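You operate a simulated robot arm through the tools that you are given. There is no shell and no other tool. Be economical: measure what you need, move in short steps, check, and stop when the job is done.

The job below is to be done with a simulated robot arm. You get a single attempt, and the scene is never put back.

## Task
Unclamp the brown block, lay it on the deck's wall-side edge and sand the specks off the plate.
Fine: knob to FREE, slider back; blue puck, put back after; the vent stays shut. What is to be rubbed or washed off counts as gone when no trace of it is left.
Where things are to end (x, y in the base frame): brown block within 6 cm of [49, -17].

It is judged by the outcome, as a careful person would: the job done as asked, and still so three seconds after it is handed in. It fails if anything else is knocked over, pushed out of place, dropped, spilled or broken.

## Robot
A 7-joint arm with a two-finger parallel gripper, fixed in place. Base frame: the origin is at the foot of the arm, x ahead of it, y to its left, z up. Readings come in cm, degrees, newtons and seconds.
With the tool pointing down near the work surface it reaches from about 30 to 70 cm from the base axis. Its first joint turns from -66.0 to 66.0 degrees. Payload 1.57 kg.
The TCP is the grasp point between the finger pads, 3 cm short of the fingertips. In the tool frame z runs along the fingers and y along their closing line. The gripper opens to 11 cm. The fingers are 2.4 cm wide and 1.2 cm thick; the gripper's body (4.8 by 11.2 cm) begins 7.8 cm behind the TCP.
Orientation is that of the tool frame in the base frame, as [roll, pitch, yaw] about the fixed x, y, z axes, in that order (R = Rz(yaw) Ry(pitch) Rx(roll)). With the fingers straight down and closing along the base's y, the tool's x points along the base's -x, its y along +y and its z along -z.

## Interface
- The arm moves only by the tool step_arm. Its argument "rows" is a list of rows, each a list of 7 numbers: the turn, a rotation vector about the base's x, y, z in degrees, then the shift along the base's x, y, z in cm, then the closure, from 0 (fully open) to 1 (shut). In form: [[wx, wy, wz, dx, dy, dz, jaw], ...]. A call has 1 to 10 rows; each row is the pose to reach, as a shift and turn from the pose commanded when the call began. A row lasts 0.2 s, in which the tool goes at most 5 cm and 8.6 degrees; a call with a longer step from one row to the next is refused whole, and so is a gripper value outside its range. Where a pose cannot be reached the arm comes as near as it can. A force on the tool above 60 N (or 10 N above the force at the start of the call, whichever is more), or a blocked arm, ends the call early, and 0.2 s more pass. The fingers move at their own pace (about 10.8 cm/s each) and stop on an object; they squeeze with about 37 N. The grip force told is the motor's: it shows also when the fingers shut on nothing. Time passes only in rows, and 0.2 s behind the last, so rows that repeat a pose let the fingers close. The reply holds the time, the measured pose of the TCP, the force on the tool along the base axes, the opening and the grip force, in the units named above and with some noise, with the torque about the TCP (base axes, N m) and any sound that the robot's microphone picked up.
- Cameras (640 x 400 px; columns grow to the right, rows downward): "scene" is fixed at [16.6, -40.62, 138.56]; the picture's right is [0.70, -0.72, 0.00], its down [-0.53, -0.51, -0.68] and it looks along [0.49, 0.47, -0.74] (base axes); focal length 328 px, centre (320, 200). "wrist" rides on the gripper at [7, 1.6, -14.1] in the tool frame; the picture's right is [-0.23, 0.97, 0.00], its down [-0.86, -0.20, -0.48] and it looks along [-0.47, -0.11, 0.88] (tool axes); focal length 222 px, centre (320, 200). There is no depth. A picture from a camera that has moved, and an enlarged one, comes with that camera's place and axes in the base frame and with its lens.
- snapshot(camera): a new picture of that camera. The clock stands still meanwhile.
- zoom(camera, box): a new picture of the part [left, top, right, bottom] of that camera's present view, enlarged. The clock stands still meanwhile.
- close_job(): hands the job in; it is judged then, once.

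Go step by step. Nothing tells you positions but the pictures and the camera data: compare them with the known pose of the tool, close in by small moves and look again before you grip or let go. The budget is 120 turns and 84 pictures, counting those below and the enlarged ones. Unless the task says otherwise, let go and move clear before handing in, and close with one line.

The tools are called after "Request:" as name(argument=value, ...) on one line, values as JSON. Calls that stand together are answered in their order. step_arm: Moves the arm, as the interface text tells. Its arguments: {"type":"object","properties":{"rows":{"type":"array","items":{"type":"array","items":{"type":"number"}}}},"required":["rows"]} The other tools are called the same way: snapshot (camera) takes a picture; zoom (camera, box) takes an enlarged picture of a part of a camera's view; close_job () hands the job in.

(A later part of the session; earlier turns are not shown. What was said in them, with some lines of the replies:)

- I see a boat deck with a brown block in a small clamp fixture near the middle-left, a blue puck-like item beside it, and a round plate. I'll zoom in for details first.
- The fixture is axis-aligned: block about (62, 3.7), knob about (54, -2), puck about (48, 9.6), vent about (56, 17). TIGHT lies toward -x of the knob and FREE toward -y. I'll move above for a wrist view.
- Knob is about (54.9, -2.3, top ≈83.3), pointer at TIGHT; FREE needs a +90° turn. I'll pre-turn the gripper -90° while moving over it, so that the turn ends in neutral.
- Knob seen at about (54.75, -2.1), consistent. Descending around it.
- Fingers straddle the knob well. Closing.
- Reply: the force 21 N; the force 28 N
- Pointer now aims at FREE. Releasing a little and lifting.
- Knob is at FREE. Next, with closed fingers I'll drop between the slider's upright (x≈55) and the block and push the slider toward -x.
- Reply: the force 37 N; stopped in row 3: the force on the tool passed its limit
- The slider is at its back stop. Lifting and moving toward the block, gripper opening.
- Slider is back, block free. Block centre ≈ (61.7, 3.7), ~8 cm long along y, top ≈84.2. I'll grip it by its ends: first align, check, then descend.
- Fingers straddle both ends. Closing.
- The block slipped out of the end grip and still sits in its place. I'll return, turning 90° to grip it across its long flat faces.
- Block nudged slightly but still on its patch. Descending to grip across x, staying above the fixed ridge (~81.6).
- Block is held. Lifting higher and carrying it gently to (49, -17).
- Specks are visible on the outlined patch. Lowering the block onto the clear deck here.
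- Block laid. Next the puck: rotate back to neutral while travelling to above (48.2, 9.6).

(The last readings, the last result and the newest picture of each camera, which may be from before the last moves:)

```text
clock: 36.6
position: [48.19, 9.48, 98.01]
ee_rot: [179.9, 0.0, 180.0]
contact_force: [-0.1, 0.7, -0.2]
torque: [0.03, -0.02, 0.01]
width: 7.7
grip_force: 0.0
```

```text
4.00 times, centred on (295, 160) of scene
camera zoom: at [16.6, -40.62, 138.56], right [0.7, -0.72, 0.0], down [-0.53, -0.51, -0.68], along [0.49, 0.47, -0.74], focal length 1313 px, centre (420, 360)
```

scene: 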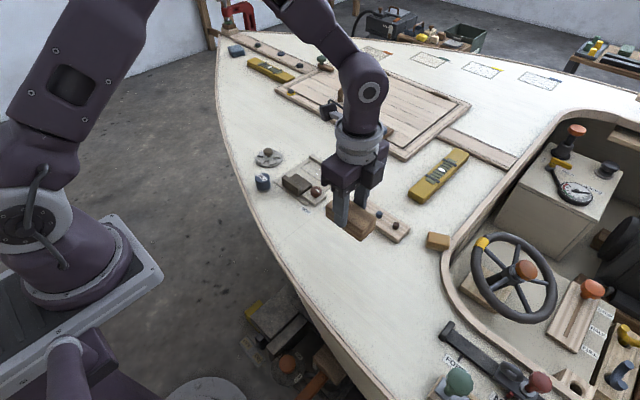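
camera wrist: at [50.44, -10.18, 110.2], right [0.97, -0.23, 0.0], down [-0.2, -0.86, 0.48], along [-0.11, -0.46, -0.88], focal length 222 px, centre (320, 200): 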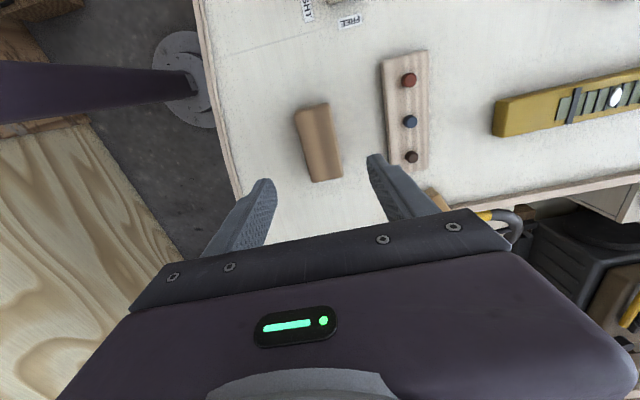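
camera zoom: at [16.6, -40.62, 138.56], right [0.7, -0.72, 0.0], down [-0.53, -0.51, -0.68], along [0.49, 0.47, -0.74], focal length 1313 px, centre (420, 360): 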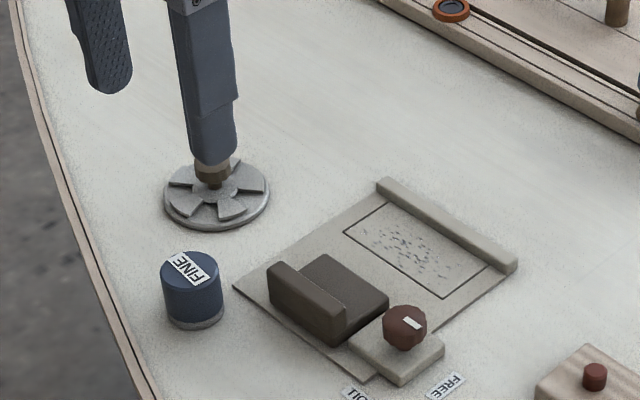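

Puck ≈ (48.2, 9.7). Descending onto it.

Request:
step_arm(rows=[[0, 0, 0, 0, 0.2, -4, 0.3], [0, 0, 0, 0, 0.2, -8, 0.35], [0, 0, 0, 0, 0.2, -11, 0.4], [0, 0, 0, 0, 0.2, -13, 0.4], [0, 0, 0, 0, 0.2, -13, 0.4]])

Request:
zoom(camera="scene", box=[230, 130, 310, 200])

Request:
zoom(camera="wrist", box=[160, 60, 480, 260])

```text
clock: 37.8
position: [48.25, 9.71, 84.87]
ee_rot: [180.0, -0.1, 180.0]
contact_force: [-0.1, -0.6, -0.2]
torque: [-0.02, 0.0, 0.03]
width: 6.63
grip_force: 0.0
```

```text
5.71 times, centred on (270, 165) of scene
camera zoom: at [16.6, -40.62, 138.56], right [0.7, -0.72, 0.0], down [-0.53, -0.51, -0.68], along [0.49, 0.47, -0.74], focal length 1876 px, centre (606, 400)
```

zoom: 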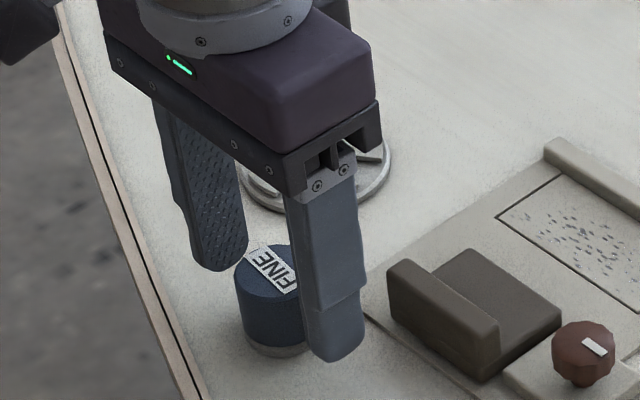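

```text
2.00 times, centred on (320, 160) of wrist
camera zoom: at [41.41, 11.38, 99.12], right [0.23, 0.97, 0.0], down [0.86, -0.2, 0.48], along [0.46, -0.11, -0.88], focal length 444 px, centre (320, 280)
```

zoom: 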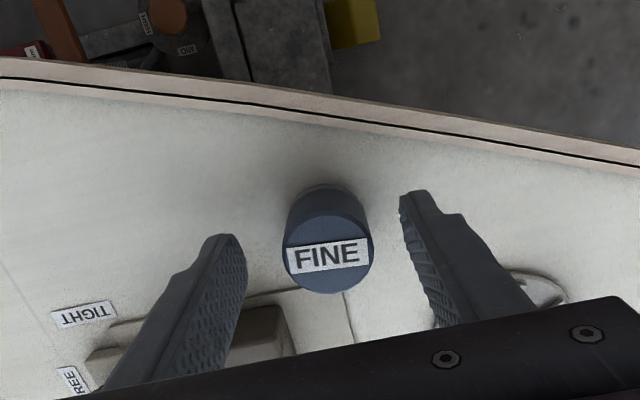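

Request:
step_arm(rows=[[0, 0, 0, 0, 0.1, 0, 0.5], [0, 0, 0, 0, 0.1, 0, 0.6], [0, 0, 0, 0, 0.1, 0, 0.7], [0, 0, 0, 0, 0.1, 0, 1], [0, 0, 0, 0, 0.1, 0, 1], [0, 0, 0, 0, 0.1, 1, 1], [0, 0, 0, 0, 0.1, 2, 1], [0, 0, 0, 0, 0.1, 3.5, 1]])

Request:
zoom(camera="scene", box=[230, 130, 310, 200])

```text
clock: 39.6
position: [48.25, 9.9, 88.41]
ee_rot: [179.9, -0.1, 179.9]
contact_force: [-0.3, 0.1, -0.5]
torque: [0.01, 0.01, -0.03]
width: 3.4
grip_force: 37.3
```

```text
5.71 times, centred on (270, 165) of scene
camera zoom: at [16.6, -40.62, 138.56], right [0.7, -0.72, 0.0], down [-0.53, -0.51, -0.68], along [0.49, 0.47, -0.74], focal length 1876 px, centre (606, 400)
```

zoom: 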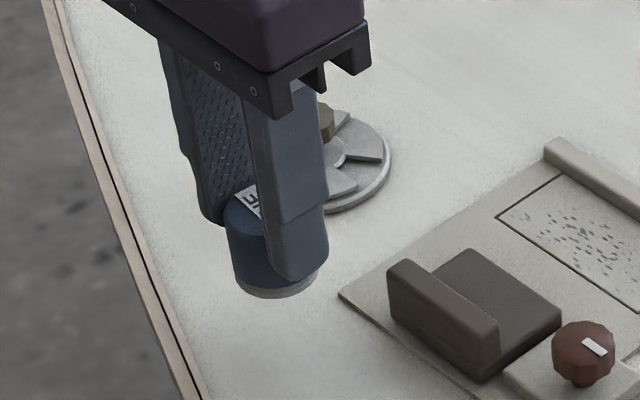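

Puck held (rest pose: TCP ≈ (48.25, 9.85, 84.9)). Speck patch spans x≈59.6–63.8, y≈-0.7–8.3. Moving above it.

Request:
step_arm(rows=[[0, 0, 0, 0, 0, 2, 1], [0, 0, 0, 2.5, -0.5, 3, 1], [0, 0, 0, 5, -1, 3, 1], [0, 0, 0, 7.5, -1.5, 3, 1], [0, 0, 0, 10, -2, 3, 1], [0, 0, 0, 13.4, -2.9, 3, 1], [0, 0, 0, 13.4, -2.9, 1, 1], [0, 0, 0, 13.4, -2.9, -1.5, 1], [0, 0, 0, 13.4, -2.9, -2.2, 1], [0, 0, 0, 13.4, -2.9, -2.7, 1]])

Request:
zoom(camera="scene", box=[270, 120, 360, 200])

```text
clock: 41.8
position: [61.7, 6.93, 85.7]
ee_rot: [179.9, -0.1, -180.0]
contact_force: [0.0, -0.3, -0.5]
torque: [-0.01, -0.01, 0.01]
width: 3.43
grip_force: 37.5
```

```text
5.00 times, centred on (315, 160) of scene
camera zoom: at [16.6, -40.62, 138.56], right [0.7, -0.72, 0.0], down [-0.53, -0.51, -0.68], along [0.49, 0.47, -0.74], focal length 1641 px, centre (345, 400)
```

zoom: 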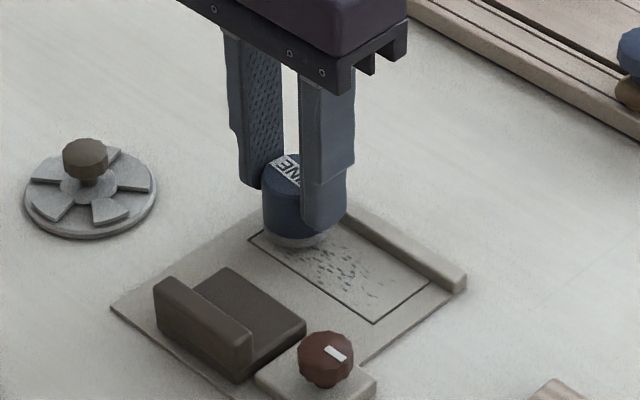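

Request:
step_arm(rows=[[0, 0, 0, 0, 0, -0.2, 1], [0, 0, 0, 0, 0, -0.4, 1], [0, 0, 0, 0, 0, -0.55, 1], [0, 0, 0, 0, 0, -0.65, 1], [0, 0, 0, 0, 0, -0.65, 1]])

```text
clock: 43.0
position: [61.75, 7.07, 85.13]
ee_rot: [180.0, 0.1, 179.9]
contact_force: [-5.3, -2.5, 20.0]
torque: [-0.04, 0.2, 0.09]
width: 3.41
grip_force: 37.2
```

Contact with ~20 N; I'll ease off slightly and rub along y.

Request:
step_arm(rows=[[0, 0, 0, 0, 0, 0.1, 1], [0, 0, 0, 0, -1.5, 0.1, 1], [0, 0, 0, 0, -3, 0.1, 1], [0, 0, 0, 0, -4.5, 0.1, 1], [0, 0, 0, 0, -6, 0.1, 1], [0, 0, 0, 0, -6.7, 0.1, 1], [0, 0, 0, -0.6, -6.7, 0.1, 1], [0, 0, 0, -0.6, -5, 0.1, 1], [0, 0, 0, -0.6, -3, 0.1, 1], [0, 0, 0, -0.6, -1, 0.1, 1]])

Request:
zoom(camera="scene", box=[270, 120, 360, 200])

```text
clock: 45.2
position: [61.48, 6.07, 85.14]
ee_rot: [179.9, -0.1, 179.9]
contact_force: [-0.8, -0.3, -0.5]
torque: [0.03, -0.01, -0.05]
width: 3.4
grip_force: 37.1
```

```text
5.00 times, centred on (315, 160) of scene
camera zoom: at [16.6, -40.62, 138.56], right [0.7, -0.72, 0.0], down [-0.53, -0.51, -0.68], along [0.49, 0.47, -0.74], focal length 1641 px, centre (345, 400)
```

zoom: 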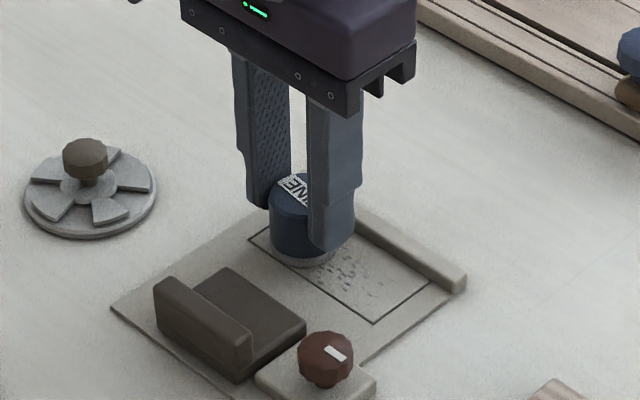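

Request:
step_arm(rows=[[0, 0, 0, 0, 0.6, -0.15, 1], [0, 0, 0, 0, 0, -0.18, 1], [0, 0, 0, 0, -1.5, -0.18, 1], [0, 0, 0, 0, -3, -0.18, 1], [0, 0, 0, 0, -4.5, -0.18, 1], [0, 0, 0, 0, -5.8, -0.18, 1], [0, 0, 0, 0.6, -5.8, -0.18, 1], [0, 0, 0, 0.6, -4, -0.18, 1], [0, 0, 0, 0.6, -2, -0.18, 1], [0, 0, 0, 0.6, 0, -0.18, 1]])

Request:
zoom(camera="scene", box=[270, 120, 360, 200])

```text
clock: 47.4
position: [61.57, 6.15, 84.94]
ee_rot: [179.9, -0.1, 180.0]
contact_force: [0.4, -4.1, 8.1]
torque: [-0.18, -0.08, -0.01]
width: 3.41
grip_force: 37.0
```

```text
5.00 times, centred on (315, 160) of scene
camera zoom: at [16.58, -40.63, 138.56], right [0.7, -0.72, 0.0], down [-0.53, -0.51, -0.68], along [0.49, 0.47, -0.74], focal length 1641 px, centre (345, 400)
```

zoom: 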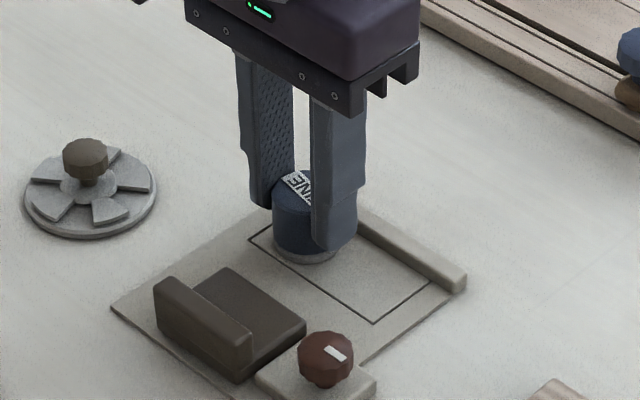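

Sanding works at ~8 N. I'll cover the whole rectangle with more strokes at several x offsets.

Request:
step_arm(rows=[[0, 0, 0, 0, 1.1, 0, 1], [0, 0, 0, 0.5, 1.1, 0, 1], [0, 0, 0, 0.5, -0.8, 0, 1], [0, 0, 0, 0.5, -2.6, 0, 1], [0, 0, 0, 0.5, -4.4, 0, 1], [0, 0, 0, 0.5, -6, 0, 1], [0, 0, 0, 0, -6, 0, 1], [0, 0, 0, -0.5, -6, 0, 1], [0, 0, 0, -0.5, -4.4, 0, 1], [0, 0, 0, -0.5, -2.6, 0, 1]])

Request:
step_arm(rows=[[0, 0, 0, 0, 1.8, 0, 1], [0, 0, 0, 0, 3.6, 0, 1], [0, 0, 0, 0.5, 3.8, 0, 1], [0, 0, 0, 1, 3.8, 0, 1], [0, 0, 0, 1, 2, 0, 1], [0, 0, 0, 1, 2, 1, 1], [0, 0, 0, 1, 2, 4, 1], [0, 0, 0, -3, 4, 7, 1], [0, 0, 0, -7, 5, 7, 1], [0, 0, 0, -10, 6, 7, 1]])

Request:
zoom(camera="scene", box=[270, 130, 350, 195])

Request:
snapshot(camera="scene")

```text
clock: 49.6
position: [61.24, 3.56, 85.02]
ee_rot: [179.9, -0.1, -180.0]
contact_force: [1.2, 0.6, 0.1]
torque: [-0.03, 0.01, 0.01]
width: 3.4
grip_force: 37.5
```

```text
refused: row 8 steps farther than a row can; nothing moved
```

```text
6.15 times, centred on (310, 162) of scene
camera zoom: at [16.6, -40.62, 138.56], right [0.7, -0.72, 0.0], down [-0.53, -0.51, -0.68], along [0.49, 0.47, -0.74], focal length 2020 px, centre (382, 431)
```

zoom: 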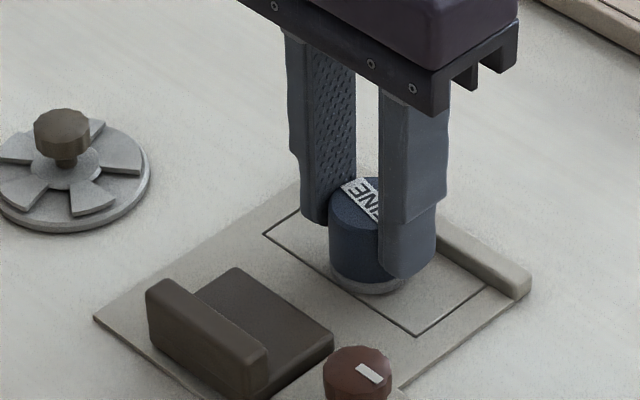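

```text
35 pictures are left
```

scene: 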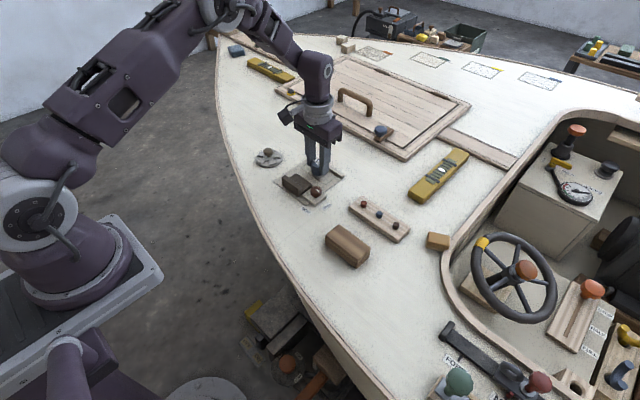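

Contact got light; press 0.15 lower and do a final full set of strokes.

Request:
step_arm(rows=[[0, 0, 0, 0, 1.5, -0.15, 1], [0, 0, 0, 0, 3.5, -0.18, 1], [0, 0, 0, 0.5, 3.8, -0.18, 1], [0, 0, 0, 1.0, 3.8, -0.18, 1], [0, 0, 0, 1.0, 2, -0.18, 1], [0, 0, 0, 1.0, 0, -0.18, 1], [0, 0, 0, 1.0, -2, -0.18, 1], [0, 0, 0, 1.0, -3.6, -0.18, 1], [0, 0, 0, 0.5, -3.6, -0.18, 1], [0, 0, 0, 0, -3.6, -0.18, 1]])

Request:
step_arm(rows=[[0, 0, 0, -0.2, 1.8, 0, 1], [0, 0, 0, -0.2, 3.6, 0, 1], [0, 0, 0, -0.2, 5.4, 0, 1], [0, 0, 0, -0.2, 7.3, 0, 1], [0, 0, 0, 0.4, 7.3, 0, 1], [0, 0, 0, 0.4, 5.4, 0, 1], [0, 0, 0, 0.4, 3.6, 0, 1], [0, 0, 0, 0.4, 3.6, 2, 1], [0, 0, 0, 0.4, 3.6, 5, 1], [0, 0, 0, 0.4, 5, 7, 1]])

Request:
step_arm(rows=[[0, 0, 0, -4, 1.5, 0, 1], [0, 0, 0, -8, 3, 0, 1], [0, 0, 0, -11, 4, 0, 1], [0, 0, 0, -13.3, 5, 0, 1], [0, 0, 0, -13.3, 5, 0, 1]])

Request:
zoom(camera="scene", box=[270, 130, 350, 195])

Request:
zoom(camera="scene", box=[230, 120, 360, 210])

```text
clock: 51.8
position: [61.25, -0.16, 84.85]
ee_rot: [180.0, -0.1, -179.9]
contact_force: [2.1, -0.8, 6.2]
torque: [-0.07, -0.19, -0.04]
width: 3.39
grip_force: 37.2
```

```text
clock: 54.0
position: [61.8, 4.85, 91.71]
ee_rot: [179.9, -0.1, 180.0]
contact_force: [0.3, -0.4, -0.6]
torque: [-0.01, 0.0, -0.02]
width: 3.38
grip_force: 36.5
```

```text
clock: 55.2
position: [48.24, 9.82, 91.6]
ee_rot: [179.8, 0.0, 179.9]
contact_force: [-0.2, 0.6, -0.2]
torque: [-0.02, 0.0, 0.0]
width: 3.38
grip_force: 36.4
```

```text
6.15 times, centred on (310, 162) of scene
camera zoom: at [16.6, -40.61, 138.56], right [0.7, -0.72, 0.0], down [-0.53, -0.51, -0.68], along [0.49, 0.47, -0.74], focal length 2020 px, centre (382, 431)
```

zoom: 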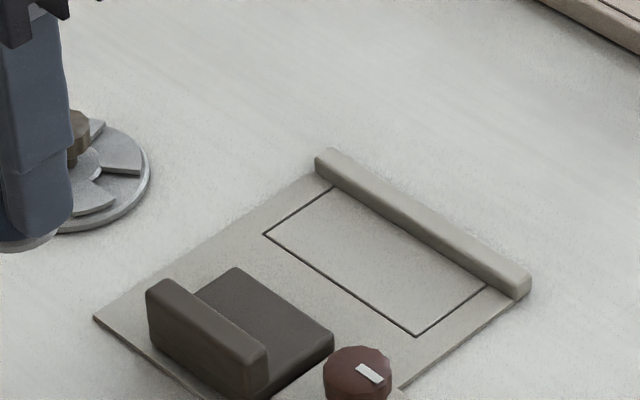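

```text
4.44 times, centred on (295, 165) of scene
camera zoom: at [16.6, -40.61, 138.56], right [0.7, -0.72, 0.0], down [-0.53, -0.51, -0.68], along [0.49, 0.47, -0.74], focal length 1459 px, centre (431, 356)
```

zoom: 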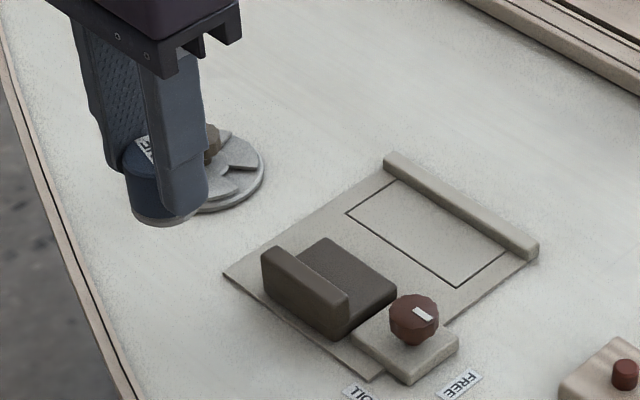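

Request:
zoom(camera="scene", box=[298, 150, 338, 176])

Request:
snapshot(camera="wrist")

```text
15.38 times, centred on (318, 163) of scene
camera zoom: at [16.6, -40.61, 138.56], right [0.7, -0.72, 0.0], down [-0.53, -0.51, -0.68], along [0.49, 0.47, -0.74], focal length 5049 px, centre (351, 769)
```

zoom: 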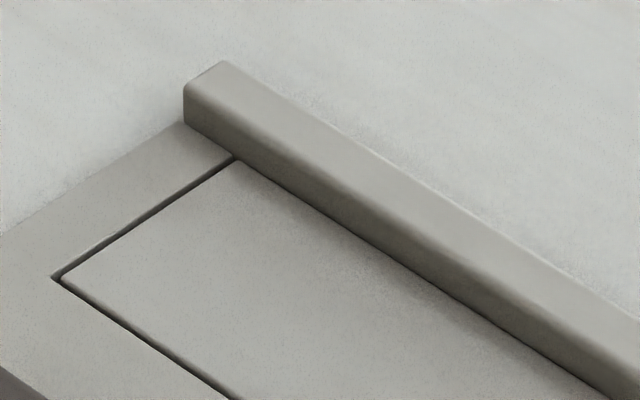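

```text
31 pictures are left
camera wrist: at [41.39, 11.5, 105.96], right [0.23, 0.97, 0.0], down [0.86, -0.2, 0.48], along [0.46, -0.11, -0.88], focal length 222 px, centre (320, 200)
```

wrist: 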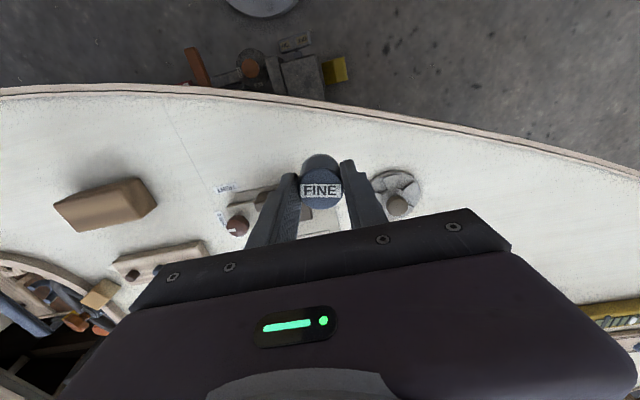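

Patch looks clean. Lowering the puck back to its spot.

Request:
step_arm(rows=[[0, 0, 0, 0, 0.05, -2.5, 1], [0, 0, 0, 0, 0.05, -5, 1], [0, 0, 0, 0, 0.05, -6.4, 1], [0, 0, 0, 0, 0.05, -6.8, 1], [0, 0, 0, 0, 0.05, -7.0, 1], [0, 0, 0, 0, 0.05, -7.0, 1]])

Request:
zoom(camera="scene", box=[230, 130, 310, 200])

Request:
zoom(camera="scene", box=[306, 158, 346, 184])

```text
clock: 56.6
position: [48.22, 9.83, 84.79]
ee_rot: [179.9, 0.0, -179.9]
contact_force: [1.4, -0.8, -0.4]
torque: [0.06, 0.0, 0.02]
width: 3.36
grip_force: 36.8
```

```text
5.71 times, centred on (270, 165) of scene
camera zoom: at [16.6, -40.62, 138.56], right [0.7, -0.72, 0.0], down [-0.53, -0.51, -0.68], along [0.49, 0.47, -0.74], focal length 1876 px, centre (606, 400)
```

zoom: 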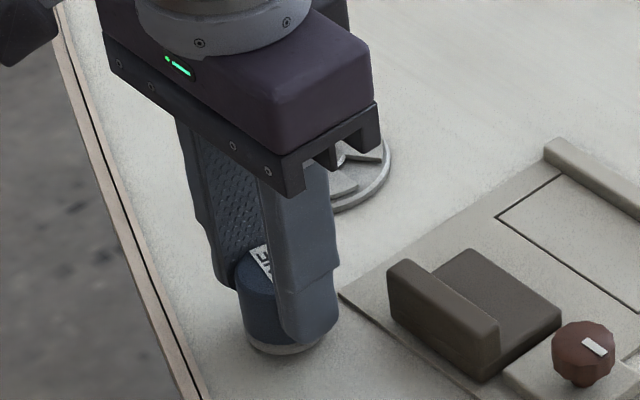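

```text
15.38 times, centred on (326, 171) of scene
camera zoom: at [16.6, -40.62, 138.56], right [0.7, -0.72, 0.0], down [-0.53, -0.51, -0.68], along [0.49, 0.47, -0.74], focal length 5049 px, centre (228, 646)
```

zoom: 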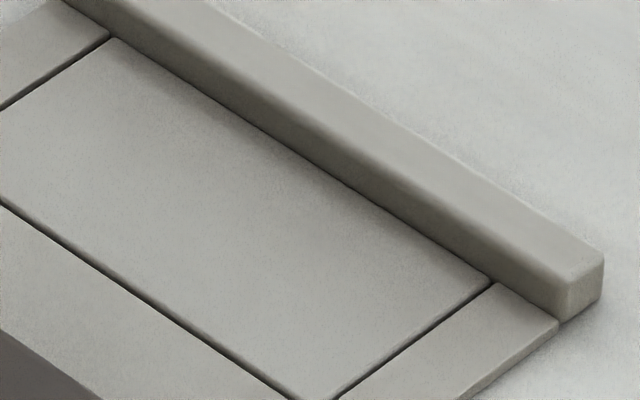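

Patch is clean everywhere. Continuing down until the puck touches.

Request:
step_arm(rows=[[0, 0, 0, 0, 0, -0.1, 1], [0, 0, 0, 0, 0, -0.2, 1], [0, 0, 0, 0, 0, -0.25, 1], [0, 0, 0, 0, 0, -0.25, 1]])

```text
clock: 57.6
position: [48.33, 9.86, 84.62]
ee_rot: [179.9, -0.1, -179.9]
contact_force: [-0.2, -1.0, 0.0]
torque: [-0.03, 0.0, 0.04]
width: 3.39
grip_force: 36.9
```

Request:
step_arm(rows=[[0, 0, 0, 0, 0, -0.1, 1], [0, 0, 0, 0, 0, -0.15, 1], [0, 0, 0, 0, 0, -0.15, 1]])

```text
clock: 58.4
position: [48.29, 9.94, 84.46]
ee_rot: [180.0, -0.2, -180.0]
contact_force: [-3.8, -1.4, 12.8]
torque: [-0.09, -0.05, 0.03]
width: 3.37
grip_force: 36.6
```

On the deck. Releasing partly, lifting straight up and clear.

Request:
step_arm(rows=[[0, 0, 0, 0, 0, 0.1, 1], [0, 0, 0, 0, 0, 0.1, 0.5], [0, 0, 0, 0, 0, 0.1, 0.4], [0, 0, 0, 0, 0, 0.1, 0.4], [0, 0, 0, 0, 0, 3, 0.4], [0, 0, 0, 0, 0, 7, 0.4], [0, 0, 0, 0, 0, 12, 0.3], [0, 0, 0, -4, 0, 15, 0.2], [0, 0, 0, -8, 0, 18, 0.1], [0, 0, 0, -12, 0, 21, 0]])

Request:
snapshot(camera="scene")

Request:
zoom(camera="scene", box=[230, 130, 390, 270])

Request:
snapshot(camera="wrist")

```text
clock: 60.6
position: [36.57, 9.84, 105.64]
ee_rot: [179.9, -0.1, -180.0]
contact_force: [0.9, -0.1, -1.0]
torque: [0.0, 0.0, 0.01]
width: 10.98
grip_force: 0.0
```

```text
28 pictures are left
```

scene: 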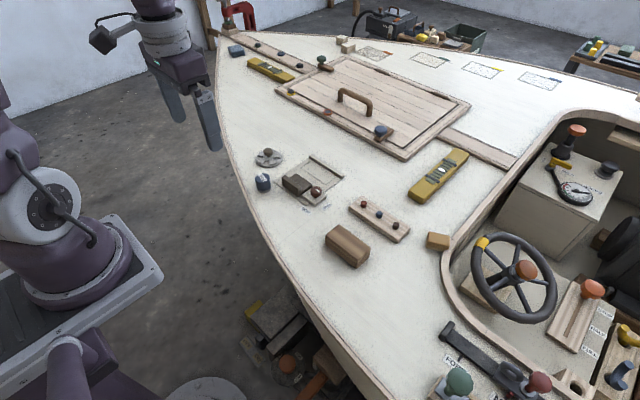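

```text
2.86 times, centred on (310, 200) of scene
camera zoom: at [16.6, -40.62, 138.56], right [0.7, -0.72, 0.0], down [-0.53, -0.51, -0.68], along [0.49, 0.47, -0.74], focal length 938 px, centre (349, 200)
```

zoom: 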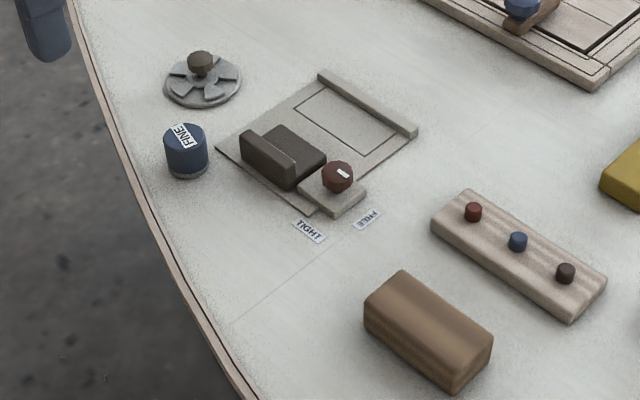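

```text
26 pictures are left
camera wrist: at [29.64, 11.4, 119.84], right [0.23, 0.97, 0.0], down [0.86, -0.2, 0.48], along [0.46, -0.11, -0.88], focal length 222 px, centre (320, 200)
```

wrist: 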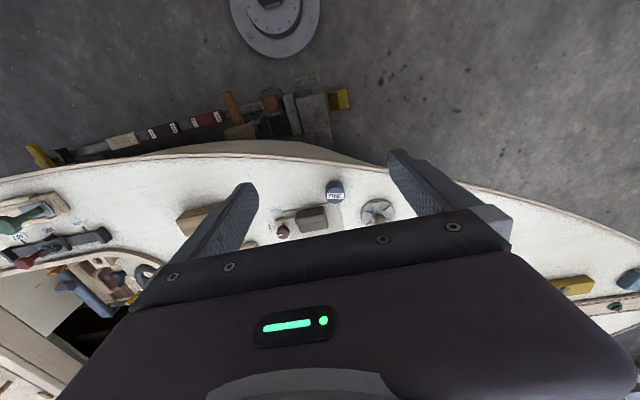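

The patch is clean, the block is at about (48.5, -17.4), and the knob is at FREE with the slider back. The puck stands in its place and the vent wasn't touched, so I'm handing in.

Request:
close_job()

```text
The job is handed in.
```

The job is handed in: the brown block is unclamped and lying at about (48.5, -17.4), and no trace of the specks shows on the plate. The blue puck is back in its place and the vent stayed shut. On the first try the block slipped out of the gripper and settled back in the clamp; the second grip held.
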